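You operate a simulated robot arm through the tools that you are given. There is no shell and no other tool. Be economical: measure what you need, move in short steps, check, and stop when the job is done.

The job below is to be done with a simulated robot arm. You get a single attempt, and the scene is never put back.

JOB
Fill row tray X25 from the red cell tray, brush the yellow tomato and dry the red one.
Fine: all three go over, the orange one too, one to each cell; brush for the dust, cloth for the water, both put back; every tray stays put. Set down upright: brush.
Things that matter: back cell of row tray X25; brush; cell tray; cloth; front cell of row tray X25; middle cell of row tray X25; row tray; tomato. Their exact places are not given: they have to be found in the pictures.

Only the result counts: the job must be done as asked and must still hold three seconds after the hand-in. Knocking over, shifting, dropping, spilling or breaking anything else fails it. Flat cloth is picked up by pressing the open fingertips on it (5 to 10 N) and closing them slowly along it; thin cloth reads only 2 to 8 mm in the jaws.

ROBOT AND FRAMES
A 7-joint arm with a two-finger gripper, on a carriage that runs on a rail from [0.003, 1.022] to [-0.002, -0.758] (x, y) and turns from 2.513 to 8.325 rad about z. Base frame: it is fixed where the carriage stands at the start and does not move with it; the origin is on the floor, on the carriage's upright axis, x ahead of it, y to its left, z up. Readings come in m, rad, newtons and seconds.
With the tool pointing down near the work surface it reaches from about 0.36 to 0.78 m from the robot's upright axis, wherever it stands. Its first joint turns from -2.897 to 2.897 rad. Places, roughly: back cell of row tray X25 [0.6, -0.7, 0.8]; cell tray (24x19x3 cm) [0.4, -0.3, 0.8]; front cell of row tray X25 [0.6, -0.6, 0.8]; middle cell of row tray X25 [0.6, -0.6, 0.8]. Payload 2.45 kg.
Tool frame: the origin (TCP) is the grasp point; the fingertips stand 0.023 m ahead of it; z points along the fingers, y is the line along which they close. Largest opening 0.072 m; the body of the gripper starts 0.04 m behind the TCP.
Orientation is that of the tool frame in the base frame, as a unit quaternion [x, y, z, w]. With the fingers straight down and closing along the base's y, the tool's x points along the base's -x, its y along +y and its z along -z.

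CONTROLS
- The arm moves only by the tool drive_tool. Its argument "motion" is a list of rows, each a list of 6 numbers: the shift along the tool's x, y, z in units of 50 mm (1.0 is 50 mm), then the turn, a rotation vector about the tool's x, y, z in units of 8 degrees (1.0 is 8 degrees). In form: [[dx, dy, dz, ax, ay, az], ...]. A call has 1 to 12 rows; each row shifts and turns the commanded pose from where the row before left it, along the tool's axes as they then stand. "grip" is the gripper command, from -1 (fully open) to 1 (shut), values between in proportion, set as the call begins (left out, the last holds). A call with a number of a shift or a turn outside -1 to 1 is refused whole. Rows are played at 5 a second. More than 0.05 m and 0.15 rad between two rows, or a gripper value outside its range, and nothing of the call is played. A pose out of reach is approached as far as the arm can. The call stops where the force on the tool passes 40 N (or 10 N more than at its start, if that is more) or the arm is blocked; 0.2 s more then pass. Each finger travels about 0.072 m/s and halts on what it meets, pressing with about 32 N; the grip force reading is that of the motor and also rises with nothing between the fingers. The clock runs only during rows and for 0.2 s after the last one: add rows that do not move to give the fingers time. The reply holds the time, the measured pose of the TCP, the force on the tool along the base axes, the opening and the grip force, in the units named above and with some noise, with the torque about the TCP (base axes, N m) and any sound that the robot's microphone picked up.
- Cameras (640 x 400 px; columns grow to the right, rows downward): "scene" is now at [-0.0002, 0.1275, 1.495]; the picture's right is [-0.68, -0.73, 0.00], its down [-0.52, 0.48, -0.71] and it looks along [0.52, -0.48, -0.71] (base axes); focal length 253 px, centre (320, 200). "wrist" rides on the gripper at [0.078, 0.017, -0.066] in the tool frame; the picture's right is [-0.22, 0.98, 0.00], its down [-0.56, -0.12, -0.82] and it looks along [-0.80, -0.18, 0.57] (tool axes); focal length 234 px, centre (320, 200).
- get_image(camera): a new picture of that camera. The clock stands still meanwhile.
- raise_lower(by): slides the trunk up (or, below 0, down) by that many m; the arm and the scene camera ride with it, the base frame stays. It gives what a move gives, with no picture.
- base_move(legs): drives the robot by 1 to 6 legs, each [ahead, left, turn to the left] in m, m and rad, along the robot's own axes; the way and the turn of a leg run together, so that a leg with both is an arc; at most 1.5 m and 3.142 rad a leg. The arm and the cameras ride along, it lands a little off, and it stops where it bumps. It keeps to its track: a leg is cut to what the track allows. It gives what a move gives.
- turn_head(pan, tilt): turns the head with the scene camera to pan (to the left, within 2.705 rad either way) and tilt (down, from -0.506 to 1.204), counted from straight ahead of the robot. It gives what a move gives.
- probe_pixels(camera, pixels): there is no depth. For up to 12 entries [column, row, z] of the newest picture of that camera ("zoom" is the newest enlarged one), the place [x, y] in the base frame at which the ray of that pixel passes the height z, good to about 0.002 m. The clock stands still meanwhile.
- enlarge(camera, box): a new picture of the part [left, top, right, bottom] of that camera's present view, enlarged. The clock stands still meanwhile.
- close_job(): hands the job in; it is judged then, once.

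Go step by step. Measure first, check grasps and placings, and put right what went wrong. The budget is 80 turns and 48 pictures, counting those below and the enlarged ones. Unless the task says otherwise, let go and move clear before handing in.

The tools are called after ">>>" as name(argument=value, ...) on one line, values as JSON. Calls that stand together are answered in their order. drive_tool: Moves the arm, as the interface text tells. Its arguments: {"type":"object","properties":{"motion":{"type":"array","items":{"type":"array","items":{"type":"number"}}},"grip":{"type":"number"}},"required":["motion"]} The other tools are called the same way: raise_lower (by) slides the trunk up or down; base_move (legs) drives the base; turn_head (pan, tilt) turns the head that bears the scene camera; get_image (camera) takes a picture; probe_pixels (camera, pixels) gives the place at which the rays of pixels pass given heights; enlarge (camera, box) takes an enlarged picture of a part of a camera's view; close_job () hands the job in.

At the start:

```text
time_s: 0.0
tcp_pos: [0.3621, -0.2585, 1.1092]
orientation: [0.0, 1.0, 0.0, 0.0]
ft_force: [-0.5, -0.1, 0.5]
torque: [0.01, 0.01, -0.04]
grip_width: 0.0722
gripper_force: 0.0
trunk travel left (down, up): [-0.5, 0.09]
robot x, y, heading: [-0.0002, 0.0011, 0.001]
head pan, tilt: [-0.752, 0.787]
```

scene: 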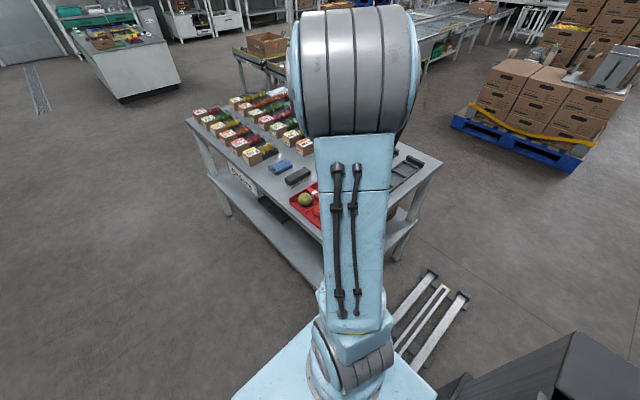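
wrist: 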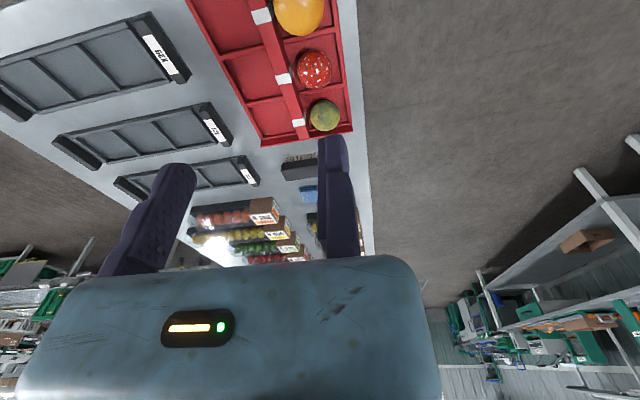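

The wrist picture shows the red tray with the three tomatoes (295,15), (313,69), (324,115), the row trays on the left, and the brush and cloth near (300,170)–(310,195). I'll enlarge these to read the labels.

>>> enlarge(camera="wrist", box=[0, 0, 360, 225])

>>> enlarge(camera="scene", box=[180, 80, 450, 250])

```text
1.78 times, centred on (180, 112) of wrist
```

zoom: 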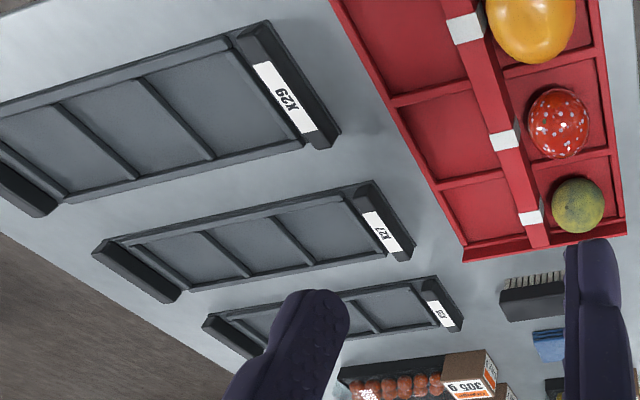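

```text
2.35 times, centred on (315, 165) of scene
```

zoom: 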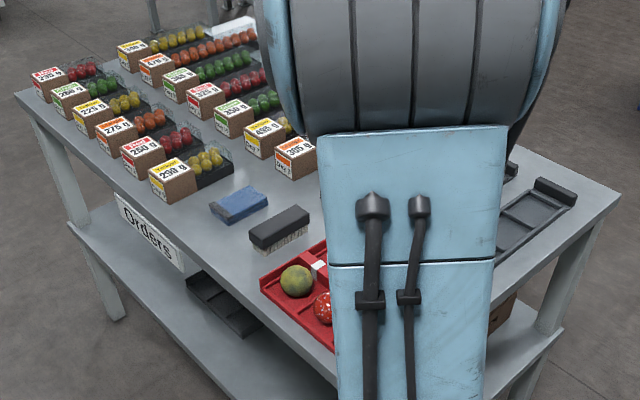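

The label of the far row tray at zoom (440,312) seems to be X25, to be confirmed. I'll probe rough places and then move the carriage along the rail.

>>> enlarge(camera="wrist", box=[200, 130, 340, 218])

>>> probe_pixels(camera="wrist", pixels=[[324, 115, 0.82], [313, 69, 0.82], [295, 15, 0.82], [247, 175, 0.8], [212, 128, 0.8], [162, 58, 0.8], [300, 175, 0.8], [308, 193, 0.8], [352, 130, 0.8], [262, 147, 0.8], [120, 180, 0.8], [60, 140, 0.8]])

```text
4.55 times, centred on (270, 174) of wrist
```

zoom: 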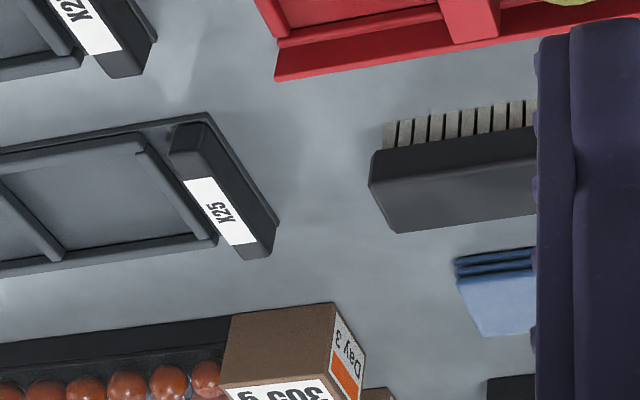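

```text
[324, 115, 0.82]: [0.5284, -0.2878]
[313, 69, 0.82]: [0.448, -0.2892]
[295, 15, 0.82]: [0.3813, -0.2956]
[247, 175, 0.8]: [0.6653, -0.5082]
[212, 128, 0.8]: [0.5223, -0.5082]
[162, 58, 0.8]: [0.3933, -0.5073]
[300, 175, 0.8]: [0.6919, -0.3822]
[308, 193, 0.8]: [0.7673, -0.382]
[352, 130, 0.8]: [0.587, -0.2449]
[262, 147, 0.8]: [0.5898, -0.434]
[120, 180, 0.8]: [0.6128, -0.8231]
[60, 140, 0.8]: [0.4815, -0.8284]
```

X25 is the far tray, with x about 0.64 and y from -0.5 to -0.82. I'll drive the carriage 0.4 m to the right and then look straight ahead.

>>> base_move(legs=[[0, -0.4, 0]])

>>> turn_head(pan=0.1, tilt=0.85)

>>> get_image(camera="scene")

>>> get_image(camera="wrist")

```text
time_s: 2.5
tcp_pos: [0.3592, -0.6572, 1.1093]
orientation: [0.0, 1.0, 0.0, 0.0]
ft_force: [0.2, 0.7, 0.2]
torque: [-0.01, -0.02, 0.0]
grip_width: 0.0721
gripper_force: 0.0
trunk travel left (down, up): [-0.5, 0.09]
robot x, y, heading: [-0.0001, -0.3975, 0.003]
head pan, tilt: [-0.752, 0.787]
```

```text
time_s: 3.7
tcp_pos: [0.3607, -0.6585, 1.109]
orientation: [-0.001, 1.0, 0.0, 0.0]
ft_force: [-0.2, 0.2, -1.1]
torque: [-0.03, -0.02, 0.01]
grip_width: 0.0721
gripper_force: 0.1
trunk travel left (down, up): [-0.5, 0.09]
robot x, y, heading: [-0.0004, -0.3984, -0.005]
head pan, tilt: [0.099, 0.85]
```

```text
42 pictures are left
```

scene: 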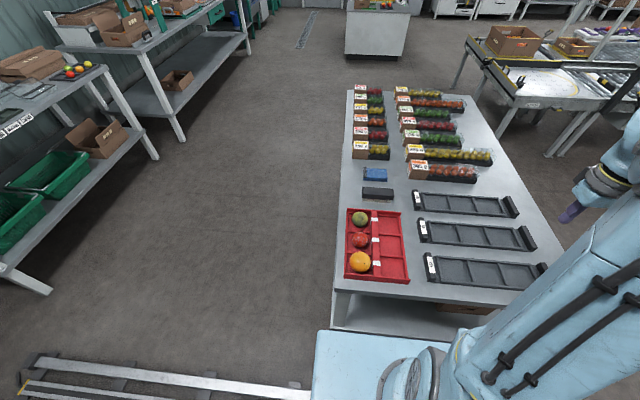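

```text
41 pictures are left
```

wrist: 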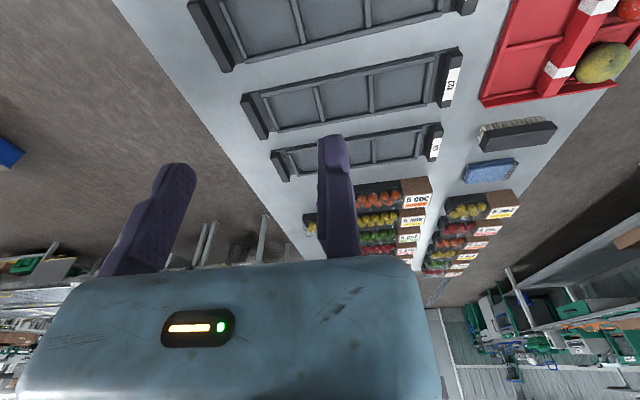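

The scene view is now clear: tomatoes at (360,218), (360,240), (360,262), brush at (377,193), cloth at (375,174), and X25 at (415–518, 190–218). I'll enlarge this to measure it.

>>> enlarge(camera="scene", box=[335, 160, 425, 290])

>>> probe_pixels(camera="zoom", pixels=[[320, 200, 0.8]])

>>> enlarge(camera="scene", box=[340, 155, 420, 205])

>>> enlarge(camera="scene", box=[405, 180, 525, 255])

```text
3.08 times, centred on (380, 225) of scene
```

zoom: 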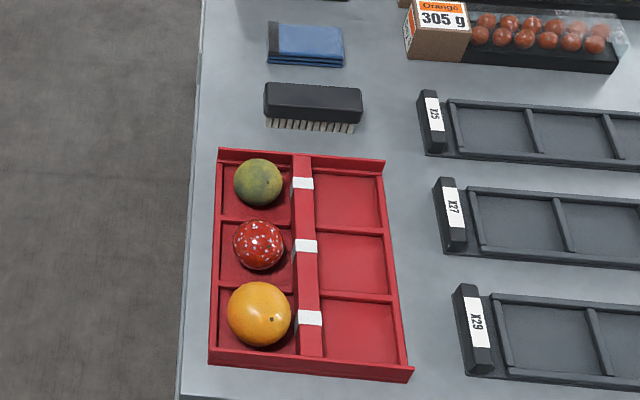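

```text
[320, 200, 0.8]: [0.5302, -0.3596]
```

```text
8.00 times, centred on (380, 180) of scene
```

zoom: 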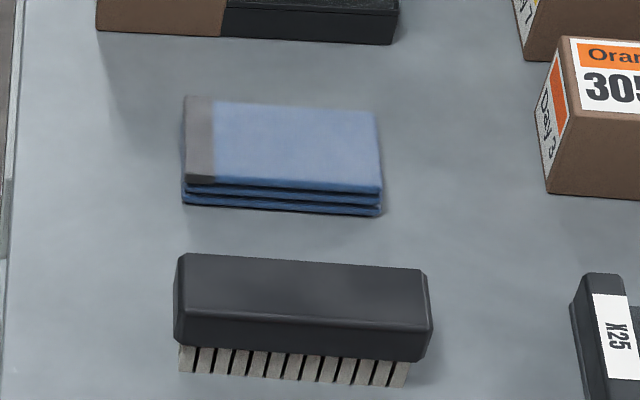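

```text
5.33 times, centred on (465, 218) of scene
```

zoom: 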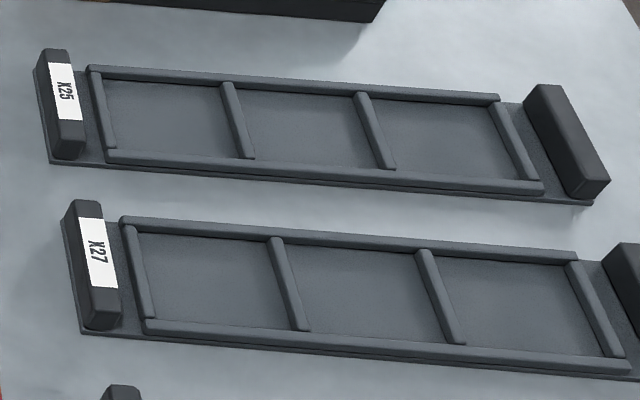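

The brush lies bristles down, the cloth is folded with a grey strip, and X25 has three cells. Next I'll probe exact positions and cross-check the heights.

>>> probe_pixels(camera="scene", pixels=[[359.9, 219.2, 0.82], [359.9, 239.6, 0.82], [360.2, 262.0, 0.82], [347.2, 208.8, 0.8], [401.1, 212.7, 0.8], [401.1, 212.7, 0.82], [401.1, 212.7, 0.84], [349.0, 276, 0.8], [409, 281, 0.8], [347.0, 223.0, 0.8], [370, 224.5, 0.8], [377, 188, 0.82]])

>>> probe_pixels(camera="zoom", pixels=[[53, 163, 0.78], [53, 163, 0.8], [592, 204, 0.78], [592, 204, 0.8], [100, 75, 0.79], [110, 155, 0.79], [500, 97, 0.79], [540, 188, 0.79], [238, 120, 0.79], [376, 130, 0.79], [62, 105, 0.8], [567, 140, 0.8]])

>>> enlarge(camera="wrist", box=[400, 30, 640, 200])

>>> probe_pixels(camera="zoom", pixels=[[320, 200, 0.8]])

```text
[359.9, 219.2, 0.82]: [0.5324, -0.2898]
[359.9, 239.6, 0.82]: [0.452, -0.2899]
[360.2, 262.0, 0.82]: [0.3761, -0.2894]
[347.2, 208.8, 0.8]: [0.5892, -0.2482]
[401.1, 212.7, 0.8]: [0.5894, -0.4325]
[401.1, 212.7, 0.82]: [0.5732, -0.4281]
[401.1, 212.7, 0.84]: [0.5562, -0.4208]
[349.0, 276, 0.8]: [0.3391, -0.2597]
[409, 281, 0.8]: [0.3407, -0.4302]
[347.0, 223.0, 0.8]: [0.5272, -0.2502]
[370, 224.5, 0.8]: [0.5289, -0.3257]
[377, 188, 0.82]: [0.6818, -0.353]
```

```text
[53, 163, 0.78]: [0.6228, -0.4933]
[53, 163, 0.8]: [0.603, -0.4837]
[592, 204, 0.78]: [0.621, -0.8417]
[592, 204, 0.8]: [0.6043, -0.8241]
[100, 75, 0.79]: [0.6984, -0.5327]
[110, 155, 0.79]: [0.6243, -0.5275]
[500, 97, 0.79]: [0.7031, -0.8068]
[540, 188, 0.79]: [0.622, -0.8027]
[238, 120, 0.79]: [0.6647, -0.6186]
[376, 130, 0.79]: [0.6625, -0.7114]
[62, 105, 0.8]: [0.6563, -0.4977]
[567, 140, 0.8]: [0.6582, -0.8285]
```

```text
2.35 times, centred on (520, 115) of wrist
```

zoom: 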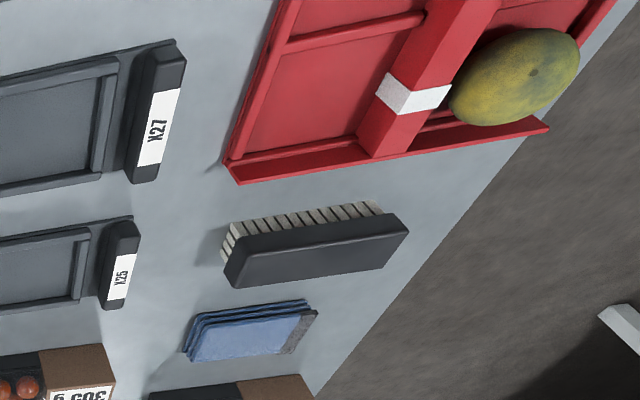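

```text
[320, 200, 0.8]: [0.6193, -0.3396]
```

I'll triangulate heights by probing the same features in the wrist zoom.

>>> probe_pixels(camera="zoom", pixels=[[132, 217, 0.78], [132, 217, 0.8], [230, 162, 0.8], [230, 162, 0.82], [238, 184, 0.78], [238, 184, 0.8], [515, 75, 0.82], [222, 260, 0.78], [222, 260, 0.8], [227, 235, 0.8], [408, 230, 0.82], [315, 240, 0.84]])

>>> enlarge(camera="scene", box=[340, 155, 420, 205])

>>> probe_pixels(camera="zoom", pixels=[[180, 370, 0.78], [180, 370, 0.8], [407, 388, 0.78], [407, 388, 0.8], [180, 255, 0.82], [428, 270, 0.82], [431, 320, 0.82], [178, 305, 0.82], [184, 98, 0.79], [376, 112, 0.79], [382, 190, 0.79], [185, 180, 0.79]])

```text
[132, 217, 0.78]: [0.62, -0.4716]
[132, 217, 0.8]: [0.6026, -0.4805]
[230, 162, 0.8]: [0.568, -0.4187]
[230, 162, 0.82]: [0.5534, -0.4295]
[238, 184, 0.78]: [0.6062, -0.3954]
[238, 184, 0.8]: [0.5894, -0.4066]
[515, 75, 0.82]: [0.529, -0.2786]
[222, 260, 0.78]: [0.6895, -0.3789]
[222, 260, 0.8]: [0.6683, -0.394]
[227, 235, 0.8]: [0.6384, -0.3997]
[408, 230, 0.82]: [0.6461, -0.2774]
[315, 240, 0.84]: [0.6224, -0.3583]
```

```text
8.00 times, centred on (380, 180) of scene
```

zoom: 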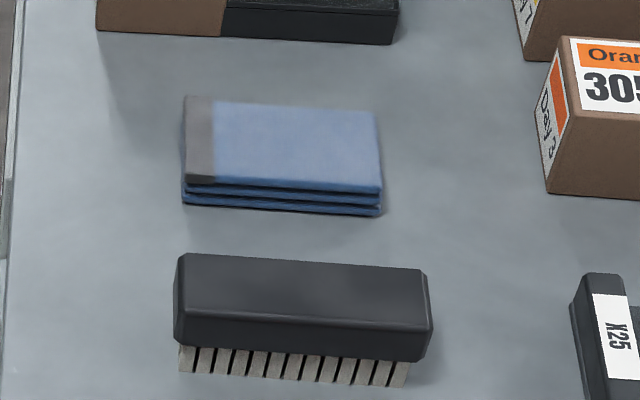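

```text
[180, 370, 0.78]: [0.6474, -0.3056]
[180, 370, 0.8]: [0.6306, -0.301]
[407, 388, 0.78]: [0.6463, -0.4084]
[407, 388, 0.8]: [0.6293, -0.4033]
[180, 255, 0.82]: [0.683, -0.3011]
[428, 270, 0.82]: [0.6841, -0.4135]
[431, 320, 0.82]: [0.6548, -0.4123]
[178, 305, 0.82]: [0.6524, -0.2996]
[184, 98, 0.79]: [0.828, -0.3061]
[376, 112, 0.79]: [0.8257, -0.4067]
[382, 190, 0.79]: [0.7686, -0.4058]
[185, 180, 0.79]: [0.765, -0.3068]
```

Triangulating puts the table top at z≈0.80, with the brush about x 0.63–0.67, y -0.30…-0.41, and the cloth around (0.78,-0.356). I'll hover over the brush and then turn the tool 90° so the fingers close along x.

>>> drive_tool(motion=[[-0.58, 0.606, 0.318, 0, 0, 0], [-0.58, 0.606, 0.318, 0, 0, 0], [-0.58, 0.606, 0.318, 0, 0, 0], [-0.58, 0.606, 0.318, 0, 0, 0], [-0.58, 0.606, 0.318, 0, 0, 0], [-0.58, 0.606, 0.318, 0, 0, 0], [-0.58, 0.606, 0.318, 0, 0, 0], [-0.58, 0.606, 0.318, 0, 0, 0], [-0.58, 0.606, 0.318, 0, 0, 0], [-0.58, 0.606, 0.318, 0, 0, 0]], grip=-1)

>>> drive_tool(motion=[[0, 0, 0, 0, 0, 0.9375], [0, 0, 0, 0, 0, 0.9375], [0, 0, 0, 0, 0, 0.9375], [0, 0, 0, 0, 0, 0.9375], [0, 0, 0, 0, 0, 0.9375], [0, 0, 0, 0, 0, 0.9375], [0, 0, 0, 0, 0, 0.9375], [0, 0, 0, 0, 0, 0.9375], [0, 0, 0, 0, 0, 0.9375], [0, 0, 0, 0, 0, 0.9375], [0, 0, 0, 0, 0, 0.9375], [0, 0, 0, 0, 0, 0.9375]])

>>> get_image(camera="wrist")

```text
time_s: 5.9
tcp_pos: [0.6523, -0.3543, 0.9496]
orientation: [0.0, 1.0, 0.0, -0.001]
ft_force: [0.1, 0.5, 0.8]
torque: [0.03, -0.01, 0.03]
grip_width: 0.072
gripper_force: 0.1
trunk travel left (down, up): [-0.5, 0.09]
robot x, y, heading: [-0.0024, -0.4, -0.002]
head pan, tilt: [0.099, 0.85]
```

```text
time_s: 8.5
tcp_pos: [0.6507, -0.3546, 0.95]
orientation: [0.708, 0.706, 0.0, 0.0]
ft_force: [-0.4, 0.2, -0.4]
torque: [-0.02, 0.02, 0.01]
grip_width: 0.0719
gripper_force: 0.0
trunk travel left (down, up): [-0.5, 0.09]
robot x, y, heading: [-0.0028, -0.3989, 0.005]
head pan, tilt: [0.099, 0.85]
```

```text
35 pictures are left
```

wrist: 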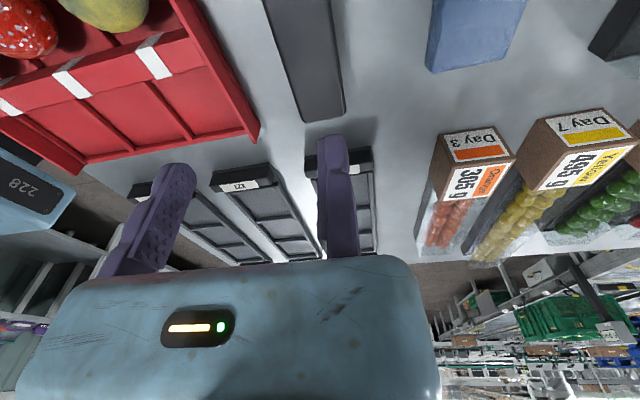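

The fingers close along x now, but in the wrist picture they sit left of the brush (finger tips at about (180,165) and (335,135)). I'll check where the fingers really are with the scene camera.

>>> enlarge(camera="scene", box=[320, 100, 480, 220])

>>> probe_pixels(camera="wrist", pixels=[[265, 0, 0.845], [332, 0, 0.845], [296, 122, 0.845], [342, 110, 0.845]])

```text
3.33 times, centred on (400, 160) of scene
```

zoom: 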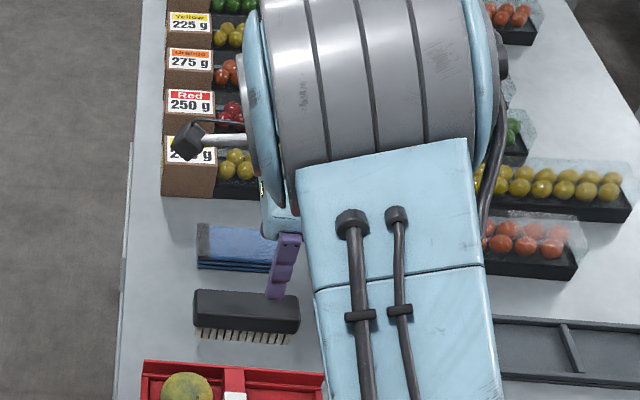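

```text
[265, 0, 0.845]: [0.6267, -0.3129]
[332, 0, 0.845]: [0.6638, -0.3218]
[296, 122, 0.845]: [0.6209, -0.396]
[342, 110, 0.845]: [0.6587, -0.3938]
```

>>> probe_pixels(camera="zoom", pixels=[[275, 297, 0.927], [290, 235, 0.97], [275, 297, 0.95]])

>>> probe_pixels(camera="wrist", pixels=[[178, 165, 0.927], [335, 137, 0.927], [178, 165, 0.95], [335, 137, 0.95]])

```text
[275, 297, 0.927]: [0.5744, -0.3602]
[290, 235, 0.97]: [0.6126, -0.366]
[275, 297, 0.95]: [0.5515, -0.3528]
```

```text
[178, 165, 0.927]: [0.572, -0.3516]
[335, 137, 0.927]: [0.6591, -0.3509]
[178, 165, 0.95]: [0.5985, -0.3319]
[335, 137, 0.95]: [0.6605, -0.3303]
```

Both cameras place the finger midpoint at about x=0.615 while the reported TCP is 0.651, so the grasp point sits about -0.035 m along tool y. The brush centre is x≈0.645. I'll shift +30 mm along tool y, go down partway, and check.

>>> drive_tool(motion=[[0, 0.6, 0, 0, 0, 0], [0, 0, 0.6, 0, 0, 0], [0, 0, 0.54, 0, 0, 0], [0, 0, 0, 0, 0, 0]])

>>> get_image(camera="wrist")

>>> enlarge(camera="scene", box=[340, 140, 436, 200])

```text
time_s: 9.5
tcp_pos: [0.6805, -0.3552, 0.8942]
orientation: [0.707, 0.707, 0.0, 0.0]
ft_force: [1.6, 0.0, -0.8]
torque: [0.01, -0.04, 0.01]
grip_width: 0.072
gripper_force: 0.1
trunk travel left (down, up): [-0.5, 0.09]
robot x, y, heading: [0.0006, -0.3995, 0.004]
head pan, tilt: [0.099, 0.85]
```

```text
33 pictures are left
```

wrist: 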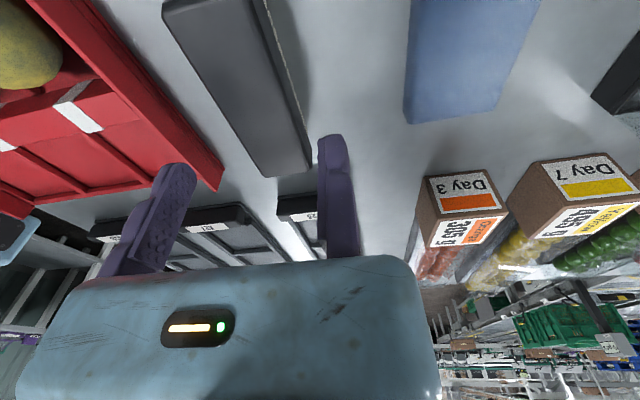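

```text
6.67 times, centred on (388, 170) of scene
```

zoom: 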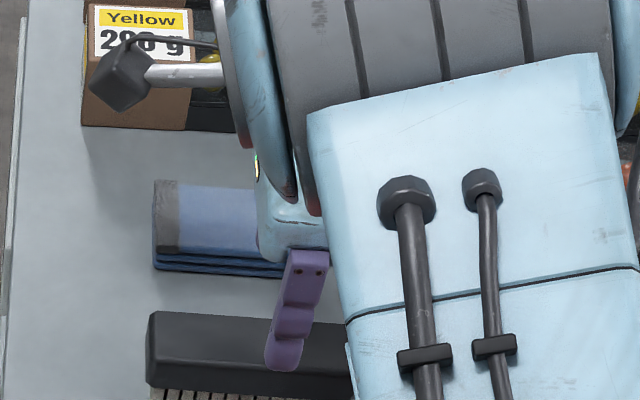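

>>> probe_pixels(camera="wrist", pixels=[[162, 8, 0.845], [264, 0, 0.845], [252, 172, 0.845], [305, 160, 0.845], [176, 166, 0.871], [334, 137, 0.871], [240, 40, 0.845], [190, 60, 0.845]])

>>> probe_pixels(camera="zoom", pixels=[[283, 369, 0.871], [150, 315, 0.845], [148, 360, 0.845]])

```text
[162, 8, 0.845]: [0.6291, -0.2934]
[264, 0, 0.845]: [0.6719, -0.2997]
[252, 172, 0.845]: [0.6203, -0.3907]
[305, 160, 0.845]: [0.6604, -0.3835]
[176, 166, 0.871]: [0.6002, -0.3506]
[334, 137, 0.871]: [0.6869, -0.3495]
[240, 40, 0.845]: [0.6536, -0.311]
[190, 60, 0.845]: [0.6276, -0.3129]
```

```text
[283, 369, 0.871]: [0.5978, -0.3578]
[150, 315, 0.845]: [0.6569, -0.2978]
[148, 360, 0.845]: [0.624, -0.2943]
```

Fingers straddle the brush (tips x 0.600 and 0.687, brush 0.624–0.664). Going down to tip z≈0.812 and closing.

>>> drive_tool(motion=[[0, 0, 0.4, 0, 0, 0], [0, 0, 0.4, 0, 0, 0], [0, 0, 0.38, 0, 0, 0], [0, 0, 0, 0, 0, 0]])

>>> drive_tool(motion=[[0, 0, 0, 0, 0, 0], [0, 0, 0, 0, 0, 0], [0, 0, 0, 0, 0, 0], [0, 0, 0, 0, 0, 0]], grip=0.2)

>>> get_image(camera="wrist")

```text
time_s: 10.5
tcp_pos: [0.6816, -0.3548, 0.8337]
orientation: [0.708, 0.707, 0.0, 0.0]
ft_force: [0.1, -0.1, -0.5]
torque: [0.01, -0.01, 0.0]
grip_width: 0.0721
gripper_force: 0.0
trunk travel left (down, up): [-0.5, 0.09]
robot x, y, heading: [-0.0019, -0.3958, -0.001]
head pan, tilt: [0.099, 0.85]
```

```text
time_s: 11.5
tcp_pos: [0.6808, -0.3562, 0.8338]
orientation: [0.707, 0.707, 0.0, 0.001]
ft_force: [0.7, -0.6, 0.5]
torque: [0.01, 0.0, 0.02]
grip_width: 0.0388
gripper_force: 32.1
trunk travel left (down, up): [-0.5, 0.09]
robot x, y, heading: [0.0006, -0.399, -0.003]
head pan, tilt: [0.099, 0.85]
```

```text
31 pictures are left
```

wrist: 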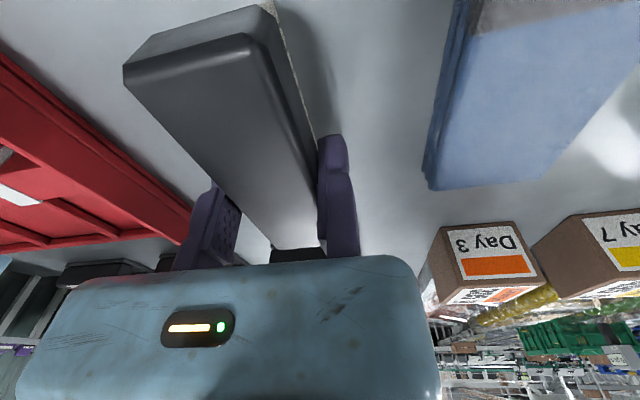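

Only the left finger moved; the fixed right finger's pad is at the reported TCP. That explains the offset, so held objects sit at tool y = -width/2. The brush is held at 38.8 mm, so I'll lift it and carry it above the yellow tomato (≈(0.522,-0.288)).

>>> drive_tool(motion=[[0, 0, -0.5, 0, 0, 0], [0, 0, -0.96, 0, 0, 0], [0, 0, -0.5, 0, 0, 0], [0.335, -0.7, 0, 0, 0, 0], [0.335, -0.7, 0, 0, 0, 0], [0.335, -0.7, 0, 0, 0, 0], [0.335, -0.7, 0, 0, 0, 0], [0, 0, 0, 0, 0, 0]])

>>> get_image(camera="scene")

>>> get_image(camera="wrist")

```text
time_s: 13.3
tcp_pos: [0.5394, -0.2882, 0.9313]
orientation: [0.707, 0.707, 0.0, -0.001]
ft_force: [-0.2, -0.6, 0.8]
torque: [0.02, 0.0, 0.02]
grip_width: 0.029
gripper_force: 0.0
trunk travel left (down, up): [-0.5, 0.09]
robot x, y, heading: [0.0029, -0.4021, -0.001]
head pan, tilt: [0.099, 0.85]
```

```text
30 pictures are left
```

scene: 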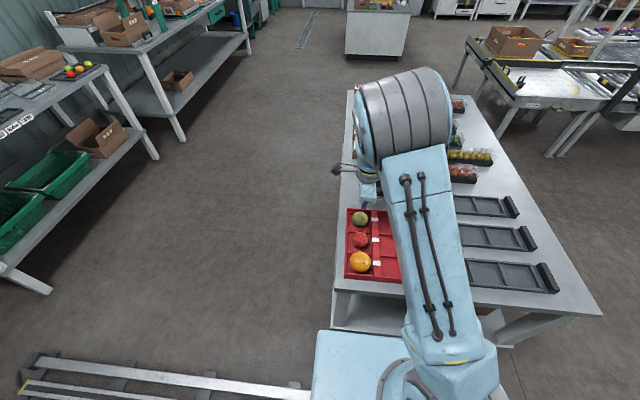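

```text
29 pictures are left
```

wrist: 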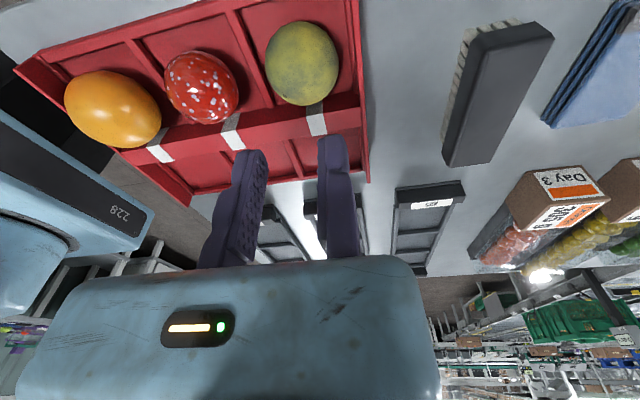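

The brush slipped out and still stands on the table at wrist (495,95), with the gripper now at 29 mm. I'll enlarge to see how it stands and how tall its block is.

>>> enlarge(camera="wrist", box=[400, 0, 600, 180])

>>> probe_pixels(camera="wrist", pixels=[[477, 33, 0.845], [477, 33, 0.83], [552, 40, 0.845], [552, 40, 0.83], [492, 165, 0.845], [492, 165, 0.83], [443, 162, 0.845], [443, 162, 0.83], [302, 63, 0.83], [201, 87, 0.83], [113, 108, 0.835], [302, 63, 0.84]])

>>> enlarge(camera="scene", box=[335, 160, 425, 220])

```text
2.22 times, centred on (500, 90) of wrist
```

zoom: 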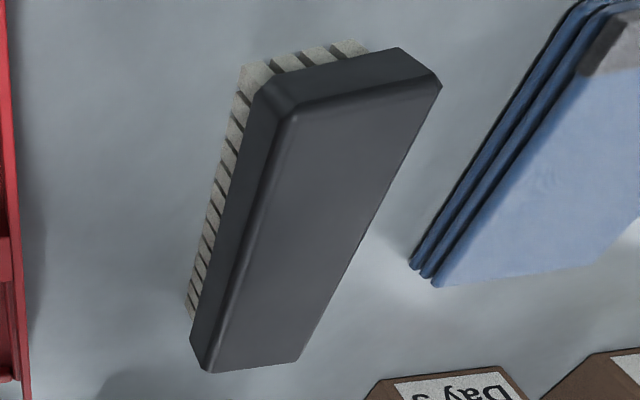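

```text
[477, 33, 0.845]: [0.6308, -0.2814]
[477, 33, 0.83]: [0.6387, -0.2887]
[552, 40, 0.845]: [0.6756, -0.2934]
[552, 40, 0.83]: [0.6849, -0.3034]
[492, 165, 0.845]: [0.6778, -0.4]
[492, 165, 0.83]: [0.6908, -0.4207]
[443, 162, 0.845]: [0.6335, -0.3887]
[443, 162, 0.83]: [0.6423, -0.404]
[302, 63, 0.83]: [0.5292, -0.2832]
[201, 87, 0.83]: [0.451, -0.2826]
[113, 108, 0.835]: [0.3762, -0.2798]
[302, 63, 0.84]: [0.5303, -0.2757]
```

```text
6.67 times, centred on (380, 190) of scene
```

zoom: 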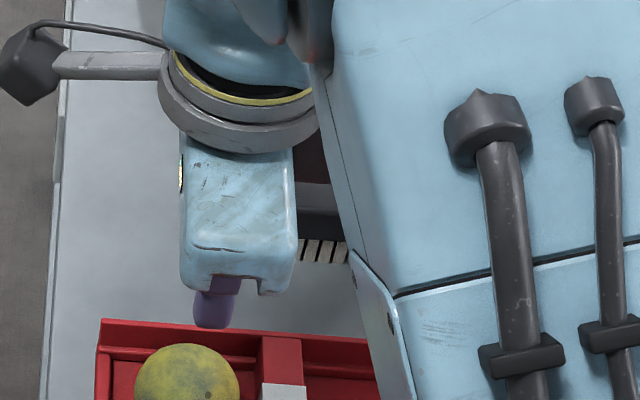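

The brush stands bristles down with its centre near (0.657,-0.35). I'll go back, regrip it 5 mm lower with a full squeeze, and test with a slow lift.

>>> drive_tool(motion=[[-0.31, 0.71, 0, 0, 0, 0], [-0.31, 0.71, 0, 0, 0, 0], [-0.31, 0.71, 0, 0, 0, 0], [-0.31, 0.72, 0, 0, 0, 0], [0, 0, 0, 0, 0, 0], [0, 0, 0.5, 0, 0, 0], [0, 0, 0.5, 0, 0, 0], [0, 0, 0.5, 0, 0, 0], [0, 0, 0.3, 0, 0, 0], [0, 0, 0.24, 0, 0, 0], [0, 0, 0, 0, 0, 0]], grip=-1)

>>> drive_tool(motion=[[0, 0, 0, 0, 0, 0], [0, 0, 0, 0, 0, 0], [0, 0, 0, 0, 0, 0], [0, 0, 0, 0, 0, 0], [0, 0, 0, 0, 0, 0]], grip=1)

>>> get_image(camera="wrist")

```text
time_s: 15.7
tcp_pos: [0.683, -0.3488, 0.8295]
orientation: [0.707, 0.707, 0.0, 0.001]
ft_force: [-0.7, -0.8, 0.3]
torque: [0.03, 0.03, 0.04]
grip_width: 0.0719
gripper_force: 0.0
trunk travel left (down, up): [-0.5, 0.09]
robot x, y, heading: [0.0012, -0.4, -0.003]
head pan, tilt: [0.099, 0.85]
```

```text
time_s: 16.9
tcp_pos: [0.6831, -0.3494, 0.8298]
orientation: [0.707, 0.707, 0.0, 0.0]
ft_force: [0.1, -0.2, -0.1]
torque: [-0.01, 0.0, 0.02]
grip_width: 0.0391
gripper_force: 32.1
trunk travel left (down, up): [-0.5, 0.09]
robot x, y, heading: [-0.0003, -0.3969, -0.0]
head pan, tilt: [0.099, 0.85]
```

```text
26 pictures are left
```

wrist: 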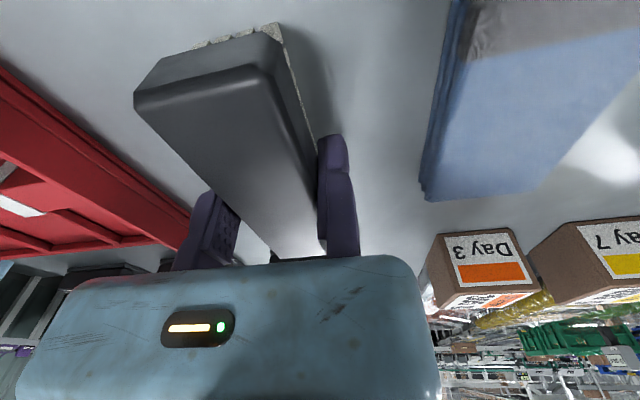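

Held at 39.1 mm with 32 N. I'll lift slowly by about 15 mm and check the width.

>>> drive_tool(motion=[[0, 0, -0.06, 0, 0, 0], [0, 0, -0.06, 0, 0, 0], [0, 0, -0.06, 0, 0, 0], [0, 0, -0.06, 0, 0, 0], [0, 0, -0.06, 0, 0, 0], [0, 0, 0, 0, 0, 0]])

>>> get_image(camera="wrist")

```text
time_s: 18.3
tcp_pos: [0.6837, -0.3495, 0.8451]
orientation: [0.707, 0.707, 0.0, 0.0]
ft_force: [0.9, -0.5, -0.1]
torque: [0.02, 0.01, -0.05]
grip_width: 0.0391
gripper_force: 32.5
trunk travel left (down, up): [-0.5, 0.09]
robot x, y, heading: [-0.0011, -0.4022, 0.001]
head pan, tilt: [0.099, 0.85]
```

```text
25 pictures are left
```

wrist: 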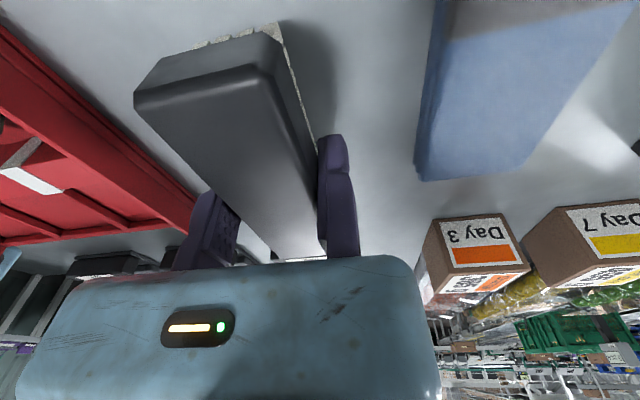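

The brush is up with the hand. Now carrying it gently above the yellow tomato.

>>> drive_tool(motion=[[0, 0, -0.3, 0, 0, 0], [0, 0, -0.4, 0, 0, 0], [0, 0, -0.4, 0, 0, 0], [0, 0, -0.4, 0, 0, 0], [0.18, -0.394, 0, 0, 0, 0], [0.18, -0.394, 0, 0, 0, 0], [0.18, -0.394, 0, 0, 0, 0], [0.18, -0.394, 0, 0, 0, 0], [0.18, -0.394, 0, 0, 0, 0], [0.18, -0.394, 0, 0, 0, 0], [0.19, -0.394, 0, 0, 0, 0], [0, 0, 0, 0, 0, 0]])

>>> enlarge(camera="scene", box=[335, 180, 431, 240])

```text
time_s: 20.9
tcp_pos: [0.5447, -0.2867, 0.9191]
orientation: [0.707, 0.707, 0.0, 0.001]
ft_force: [0.3, -0.3, -0.9]
torque: [-0.02, -0.01, -0.05]
grip_width: 0.0391
gripper_force: 31.3
trunk travel left (down, up): [-0.5, 0.09]
robot x, y, heading: [0.0017, -0.3967, -0.003]
head pan, tilt: [0.099, 0.85]
```

```text
6.67 times, centred on (383, 210) of scene
```

zoom: 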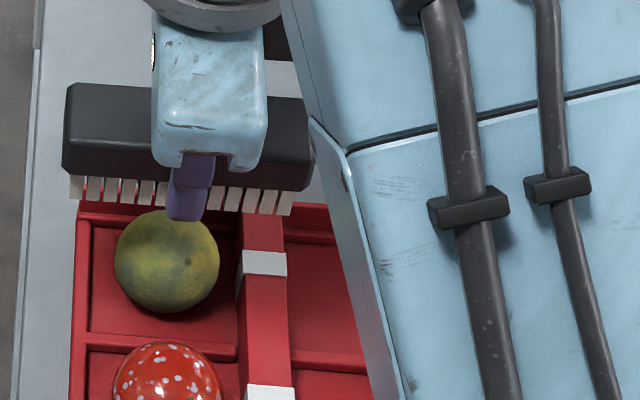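

The brush hovers over the yellow tomato with its bristle tips at about z 0.889. I'll lower it in small steps to feel for contact.

>>> drive_tool(motion=[[0, 0, 0.2, 0, 0, 0], [0, 0, 0.2, 0, 0, 0], [0, 0, 0.1, 0, 0, 0], [0, 0, 0, 0, 0, 0]])

>>> drive_tool(motion=[[0, 0, 0.06, 0, 0, 0], [0, 0, 0.04, 0, 0, 0], [0, 0, 0, 0, 0, 0]])

>>> enlarge(camera="scene", box=[335, 190, 415, 240])

```text
time_s: 21.9
tcp_pos: [0.5458, -0.2847, 0.8945]
orientation: [0.707, 0.707, 0.0, 0.0]
ft_force: [0.3, -0.4, -1.5]
torque: [0.02, -0.02, 0.01]
grip_width: 0.0391
gripper_force: 31.6
trunk travel left (down, up): [-0.5, 0.09]
robot x, y, heading: [-0.0014, -0.3969, -0.002]
head pan, tilt: [0.099, 0.85]
```

```text
time_s: 22.7
tcp_pos: [0.5456, -0.2867, 0.8892]
orientation: [0.707, 0.707, 0.0, 0.0]
ft_force: [-0.6, -0.4, -0.4]
torque: [0.02, 0.01, 0.01]
grip_width: 0.039
gripper_force: 32.1
trunk travel left (down, up): [-0.5, 0.09]
robot x, y, heading: [-0.008, -0.3989, -0.001]
head pan, tilt: [0.099, 0.85]
```

```text
8.00 times, centred on (375, 215) of scene
```

zoom: 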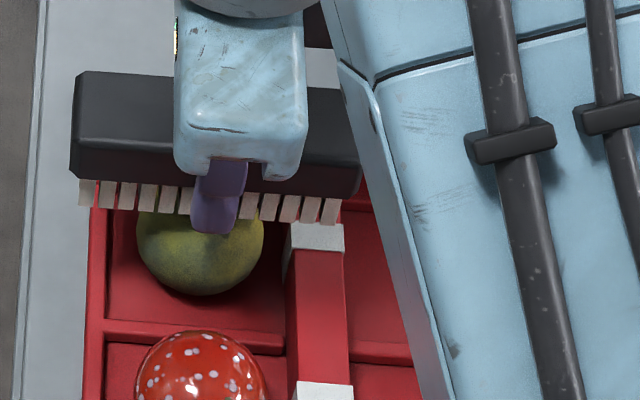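

Bristles are right over the tomato's top, with no contact force yet. Lowering a few mm more.

>>> drive_tool(motion=[[0, 0, 0.03, 0, 0, 0], [0, 0, 0.03, 0, 0, 0], [0, 0, 0, 0, 0, 0]])

>>> drive_tool(motion=[[0, 0, 0.03, 0, 0, 0], [0, 0, 0.03, 0, 0, 0], [0, 0, 0, 0, 0, 0]])

```text
time_s: 23.5
tcp_pos: [0.5467, -0.2868, 0.8874]
orientation: [0.707, 0.707, 0.0, 0.0]
ft_force: [-0.4, -0.4, -0.6]
torque: [-0.02, -0.02, 0.01]
grip_width: 0.0387
gripper_force: 31.6
trunk travel left (down, up): [-0.5, 0.09]
robot x, y, heading: [0.0005, -0.3995, -0.002]
head pan, tilt: [0.099, 0.85]
```

```text
time_s: 24.3
tcp_pos: [0.5456, -0.2872, 0.8837]
orientation: [0.707, 0.707, -0.001, -0.001]
ft_force: [0.0, -0.2, -1.5]
torque: [0.0, -0.01, -0.01]
grip_width: 0.0389
gripper_force: 31.9
trunk travel left (down, up): [-0.5, 0.09]
robot x, y, heading: [-0.0001, -0.3993, -0.003]
head pan, tilt: [0.099, 0.85]
```

>>> drive_tool(motion=[[0, 0, 0.04, 0, 0, 0], [0, 0, 0.04, 0, 0, 0], [0, 0, 0, 0, 0, 0]])

>>> enlarge(camera="scene", box=[335, 190, 415, 240])

```text
time_s: 25.1
tcp_pos: [0.5447, -0.2876, 0.8803]
orientation: [0.707, 0.707, 0.001, 0.0]
ft_force: [0.9, 0.1, 0.2]
torque: [-0.05, -0.02, 0.01]
grip_width: 0.0393
gripper_force: 32.3
trunk travel left (down, up): [-0.5, 0.09]
robot x, y, heading: [-0.0009, -0.4001, -0.001]
head pan, tilt: [0.099, 0.85]
```

```text
8.00 times, centred on (375, 215) of scene
```

zoom: 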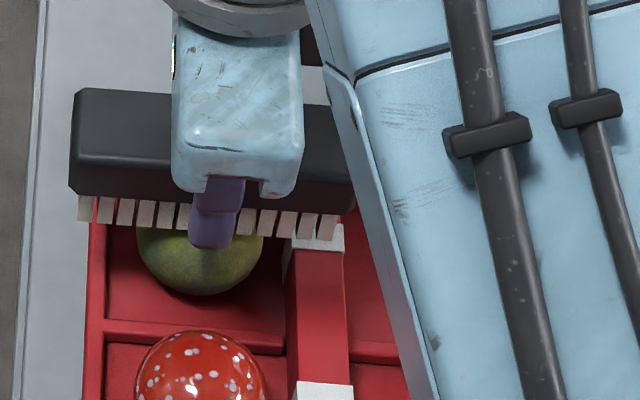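

>>> drive_tool(motion=[[0, 0, 0.03, 0, 0, 0], [0, 0, 0.02, 0, 0, 0], [0, 0, 0, 0, 0, 0]])

>>> drive_tool(motion=[[0, 0, 0.02, 0, 0, 0], [0, 0, 0.02, 0, 0, 0], [0, 0, 0, 0, 0, 0]])

```text
time_s: 25.9
tcp_pos: [0.546, -0.2858, 0.8787]
orientation: [0.707, 0.707, 0.001, 0.001]
ft_force: [-1.6, -1.1, 4.5]
torque: [-0.02, 0.12, 0.0]
grip_width: 0.039
gripper_force: 31.8
trunk travel left (down, up): [-0.5, 0.09]
robot x, y, heading: [0.0005, -0.4002, 0.004]
head pan, tilt: [0.099, 0.85]
```

```text
time_s: 26.7
tcp_pos: [0.5447, -0.2875, 0.8775]
orientation: [0.708, 0.706, 0.002, 0.001]
ft_force: [-0.5, -0.8, 25.2]
torque: [-0.07, 0.47, -0.02]
grip_width: 0.039
gripper_force: 32.0
trunk travel left (down, up): [-0.5, 0.09]
robot x, y, heading: [-0.0026, -0.399, 0.002]
head pan, tilt: [0.099, 0.85]
```

Contact is stiff, now 25 N. I'll back off 2 mm to a light touch (about 4 N) and stroke back and forth along y.

>>> drive_tool(motion=[[0, 0, -0.04, 0, 0, 0], [0, 0, 0, 0, 0, 0]])

>>> drive_tool(motion=[[0.2, 0, 0, 0, 0, 0], [0.2, 0, 0, 0, 0, 0], [-0.2, 0, 0, 0, 0, 0], [-0.2, 0, 0, 0, 0, 0], [-0.2, 0, 0, 0, 0, 0], [-0.2, 0, 0, 0, 0, 0], [0.2, 0, 0, 0, 0, 0], [0.2, 0, 0, 0, 0, 0], [0, 0, 0, 0, 0, 0]])

>>> enlarge(camera="scene", box=[335, 190, 415, 240])

```text
time_s: 27.3
tcp_pos: [0.5441, -0.286, 0.8777]
orientation: [0.707, 0.707, 0.0, 0.0]
ft_force: [2.0, 0.3, 12.8]
torque: [0.0, 0.21, 0.0]
grip_width: 0.0391
gripper_force: 31.8
trunk travel left (down, up): [-0.5, 0.09]
robot x, y, heading: [-0.0023, -0.4035, 0.007]
head pan, tilt: [0.099, 0.85]
```

```text
time_s: 29.3
tcp_pos: [0.545, -0.287, 0.877]
orientation: [0.707, 0.707, -0.002, 0.0]
ft_force: [-0.2, -0.1, -0.9]
torque: [0.01, 0.01, 0.01]
grip_width: 0.0392
gripper_force: 31.9
trunk travel left (down, up): [-0.5, 0.09]
robot x, y, heading: [-0.001, -0.399, -0.003]
head pan, tilt: [0.099, 0.85]
```

```text
8.00 times, centred on (375, 215) of scene
```

zoom: 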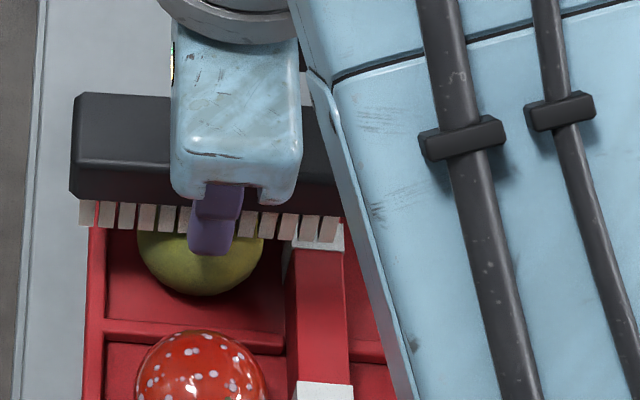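

The visible part looks yellower already. One more stroke set a touch lower, then lift to inspect.

>>> drive_tool(motion=[[0.1, 0, 0.02, 0, 0, 0], [0.2, 0, 0.0, 0, 0, 0], [0.2, 0, 0, 0, 0, 0], [-0.2, 0, 0, 0, 0, 0], [-0.2, 0, 0, 0, 0, 0], [-0.2, 0, 0, 0, 0, 0], [-0.2, 0, 0, 0, 0, 0], [-0.2, 0, 0, 0, 0, 0], [0.2, 0, 0, 0, 0, 0], [0.2, 0, 0, 0, 0, 0], [0.1, 0, 0, 0, 0, 0]])

>>> drive_tool(motion=[[0, 0, -0.4, 0, 0, 0], [0, 0, -0.4, 0, 0, 0], [0, 0.4, 0, 0, 0, 0], [0, 0.4, 0, 0, 0, 0], [0, 0.4, 0, 0, 0, 0], [0, 0, 0, 0, 0, 0]])

>>> enlarge(camera="scene", box=[335, 190, 431, 250])

```text
time_s: 31.7
tcp_pos: [0.5455, -0.2865, 0.8767]
orientation: [0.707, 0.708, 0.001, 0.0]
ft_force: [0.4, 1.0, -0.5]
torque: [0.0, -0.01, -0.01]
grip_width: 0.0389
gripper_force: 32.2
trunk travel left (down, up): [-0.5, 0.09]
robot x, y, heading: [-0.0002, -0.3959, 0.003]
head pan, tilt: [0.099, 0.85]
```

```text
time_s: 33.1
tcp_pos: [0.6059, -0.2867, 0.9181]
orientation: [0.707, 0.707, 0.0, 0.0]
ft_force: [0.0, -0.6, -1.4]
torque: [-0.01, -0.01, 0.0]
grip_width: 0.039
gripper_force: 32.1
trunk travel left (down, up): [-0.5, 0.09]
robot x, y, heading: [-0.002, -0.4008, 0.003]
head pan, tilt: [0.099, 0.85]
```

```text
6.67 times, centred on (383, 220) of scene
```

zoom: 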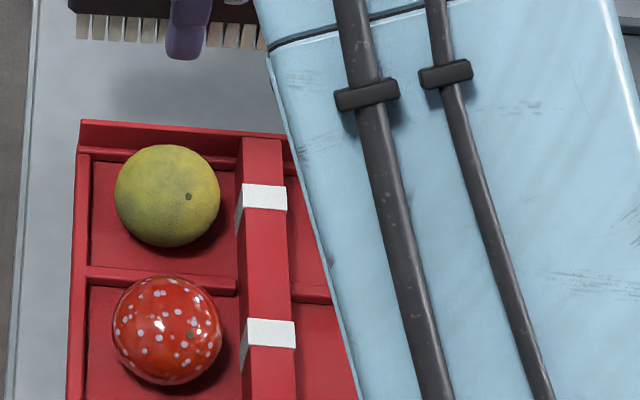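

It is yellower but still partly dusty; the last strokes had lost pressure. I'll go back, feel for light contact again and stroke more.

>>> drive_tool(motion=[[0, -0.4, 0, 0, 0, 0], [0, -0.4, 0, 0, 0, 0], [0, -0.4, 0, 0, 0, 0], [0, 0, 0.4, 0, 0, 0], [0, 0, 0.4, 0, 0, 0], [0, 0, 0.03, 0, 0, 0], [0, 0, 0, 0, 0, 0]])

>>> drive_tool(motion=[[0, 0, 0.02, 0, 0, 0], [0, 0, 0, 0, 0, 0]])

```text
time_s: 34.7
tcp_pos: [0.5452, -0.2875, 0.8764]
orientation: [0.707, 0.707, 0.0, 0.0]
ft_force: [-0.4, 1.2, 12.5]
torque: [0.09, 0.23, -0.03]
grip_width: 0.0392
gripper_force: 31.8
trunk travel left (down, up): [-0.5, 0.09]
robot x, y, heading: [0.0002, -0.3967, -0.001]
head pan, tilt: [0.099, 0.85]
```

```text
time_s: 35.3
tcp_pos: [0.5462, -0.2867, 0.8756]
orientation: [0.707, 0.707, 0.001, 0.001]
ft_force: [-0.9, 1.4, 22.1]
torque: [0.11, 0.47, -0.07]
grip_width: 0.0389
gripper_force: 32.4
trunk travel left (down, up): [-0.5, 0.09]
robot x, y, heading: [-0.0009, -0.4002, -0.001]
head pan, tilt: [0.099, 0.85]
```

>>> drive_tool(motion=[[0, 0, -0.03, 0, 0, 0], [0.15, 0, 0, 0, 0, 0], [0.15, 0, 0, 0, 0, 0], [0.15, 0, 0, 0, 0, 0], [0.15, 0, 0, 0, 0, 0]])

>>> drive_tool(motion=[[-0.2, 0, 0, 0, 0, 0], [-0.2, 0, 0, 0, 0, 0], [-0.2, 0, 0, 0, 0, 0], [-0.2, 0, 0, 0, 0, 0], [-0.2, 0, 0, 0, 0, 0], [-0.2, 0, 0, 0, 0, 0]])

>>> drive_tool(motion=[[0.2, 0, 0, 0, 0, 0], [0.2, 0, 0, 0, 0, 0], [0.2, 0, 0, 0, 0, 0]])

>>> enlarge(camera="scene", box=[335, 190, 415, 240])

```text
time_s: 36.5
tcp_pos: [0.5435, -0.258, 0.8756]
orientation: [0.707, 0.707, 0.0, 0.0]
ft_force: [-1.1, -2.1, 20.0]
torque: [-0.49, 0.44, 0.0]
grip_width: 0.0392
gripper_force: 32.2
trunk travel left (down, up): [-0.5, 0.09]
robot x, y, heading: [-0.0013, -0.4006, 0.0]
head pan, tilt: [0.099, 0.85]
```

```text
time_s: 37.9
tcp_pos: [0.5444, -0.315, 0.8746]
orientation: [0.706, 0.708, 0.001, 0.0]
ft_force: [0.1, 5.7, 19.5]
torque: [0.55, 0.23, -0.17]
grip_width: 0.0393
gripper_force: 32.2
trunk travel left (down, up): [-0.5, 0.09]
robot x, y, heading: [-0.0031, -0.3964, 0.003]
head pan, tilt: [0.099, 0.85]
```

```text
time_s: 38.7
tcp_pos: [0.5442, -0.2867, 0.8747]
orientation: [0.708, 0.707, -0.001, -0.001]
ft_force: [-0.4, -0.7, -1.2]
torque: [0.02, 0.04, -0.01]
grip_width: 0.0388
gripper_force: 31.6
trunk travel left (down, up): [-0.5, 0.09]
robot x, y, heading: [-0.0022, -0.3993, -0.002]
head pan, tilt: [0.099, 0.85]
```

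```text
8.00 times, centred on (375, 215) of scene
```

zoom: 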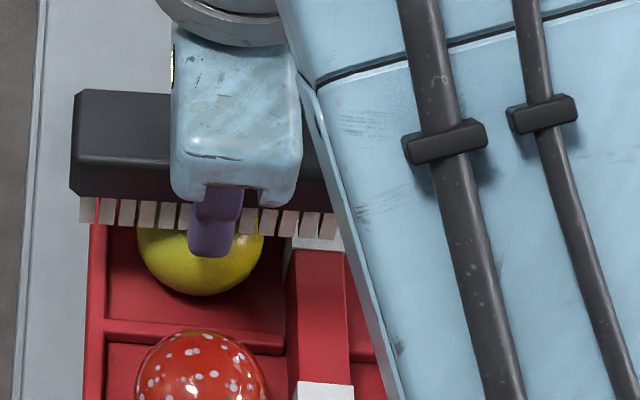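

The yellow tomato is clean and bright. Now returning the brush to its place, with its centre near (0.648,-0.352).

>>> drive_tool(motion=[[0, 0, -0.3, 0, 0, 0], [0, 0, -0.3, 0, 0, 0], [0, 0, -0.3, 0, 0, 0], [-0.218, 0.41, 0, 0, 0, 0], [-0.218, 0.41, 0, 0, 0, 0], [-0.218, 0.41, 0, 0, 0, 0], [-0.218, 0.41, 0, 0, 0, 0], [-0.218, 0.41, 0, 0, 0, 0], [-0.218, 0.41, 0, 0, 0, 0], [0, 0, 0, 0, 0, 0]])

>>> drive_tool(motion=[[0, 0, 0.4, 0, 0, 0], [0, 0, 0.4, 0, 0, 0], [0, 0, 0.4, 0, 0, 0], [0, 0, 0.3, 0, 0, 0], [0, 0, 0.16, 0, 0, 0], [0, 0, 0, 0, 0, 0]])

>>> drive_tool(motion=[[0, 0, 0.04, 0, 0, 0], [0, 0, 0.04, 0, 0, 0], [0, 0, 0, 0, 0, 0]])

```text
time_s: 40.9
tcp_pos: [0.6689, -0.3512, 0.9205]
orientation: [0.707, 0.707, 0.0, 0.0]
ft_force: [0.6, 0.7, -0.8]
torque: [0.01, 0.0, 0.03]
grip_width: 0.0392
gripper_force: 31.6
trunk travel left (down, up): [-0.5, 0.09]
robot x, y, heading: [-0.0007, -0.3995, 0.001]
head pan, tilt: [0.099, 0.85]
```

```text
time_s: 42.3
tcp_pos: [0.6679, -0.3518, 0.8383]
orientation: [0.707, 0.707, 0.0, 0.0]
ft_force: [-0.4, -0.9, -0.6]
torque: [0.01, -0.02, 0.0]
grip_width: 0.0392
gripper_force: 32.5
trunk travel left (down, up): [-0.5, 0.09]
robot x, y, heading: [-0.0001, -0.4033, 0.0]
head pan, tilt: [0.099, 0.85]
```

```text
time_s: 43.1
tcp_pos: [0.6673, -0.3513, 0.8331]
orientation: [0.707, 0.708, -0.001, 0.0]
ft_force: [0.6, -0.1, -0.4]
torque: [0.03, 0.01, 0.03]
grip_width: 0.0393
gripper_force: 32.4
trunk travel left (down, up): [-0.5, 0.09]
robot x, y, heading: [-0.0028, -0.4026, -0.004]
head pan, tilt: [0.099, 0.85]
```

>>> drive_tool(motion=[[0, 0, 0.03, 0, 0, 0], [0, 0, 0.03, 0, 0, 0], [0, 0, 0, 0, 0, 0]])

>>> drive_tool(motion=[[0, 0, 0.03, 0, 0, 0], [0, 0, 0, 0, 0, 0]])

```text
time_s: 43.9
tcp_pos: [0.6686, -0.3514, 0.83]
orientation: [0.707, 0.707, 0.0, 0.0]
ft_force: [0.4, -1.0, -1.2]
torque: [0.03, -0.05, 0.01]
grip_width: 0.039
gripper_force: 31.7
trunk travel left (down, up): [-0.5, 0.09]
robot x, y, heading: [0.0001, -0.3996, -0.004]
head pan, tilt: [0.099, 0.85]
```

```text
time_s: 44.5
tcp_pos: [0.6669, -0.3533, 0.8296]
orientation: [0.707, 0.707, 0.0, 0.001]
ft_force: [0.1, 0.3, -0.3]
torque: [0.0, -0.02, -0.05]
grip_width: 0.0392
gripper_force: 32.3
trunk travel left (down, up): [-0.5, 0.09]
robot x, y, heading: [0.0002, -0.396, -0.001]
head pan, tilt: [0.099, 0.85]
```

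>>> drive_tool(motion=[[0, 0, 0.03, 0, 0, 0], [0, 0, 0, 0, 0, 0]])

>>> drive_tool(motion=[[0, 0, 0.03, 0, 0, 0], [0, 0, 0, 0, 0, 0]])

```text
time_s: 45.1
tcp_pos: [0.6677, -0.3513, 0.8288]
orientation: [0.707, 0.707, 0.0, -0.001]
ft_force: [0.7, -0.1, -1.0]
torque: [-0.02, 0.0, -0.01]
grip_width: 0.0391
gripper_force: 32.1
trunk travel left (down, up): [-0.5, 0.09]
robot x, y, heading: [-0.0002, -0.3989, -0.004]
head pan, tilt: [0.099, 0.85]
```

```text
time_s: 45.7
tcp_pos: [0.6689, -0.3521, 0.8254]
orientation: [0.707, 0.707, 0.0, -0.001]
ft_force: [-0.2, -0.4, -0.3]
torque: [-0.03, -0.01, -0.04]
grip_width: 0.0392
gripper_force: 31.8
trunk travel left (down, up): [-0.5, 0.09]
robot x, y, heading: [-0.0004, -0.3988, 0.005]
head pan, tilt: [0.099, 0.85]
```

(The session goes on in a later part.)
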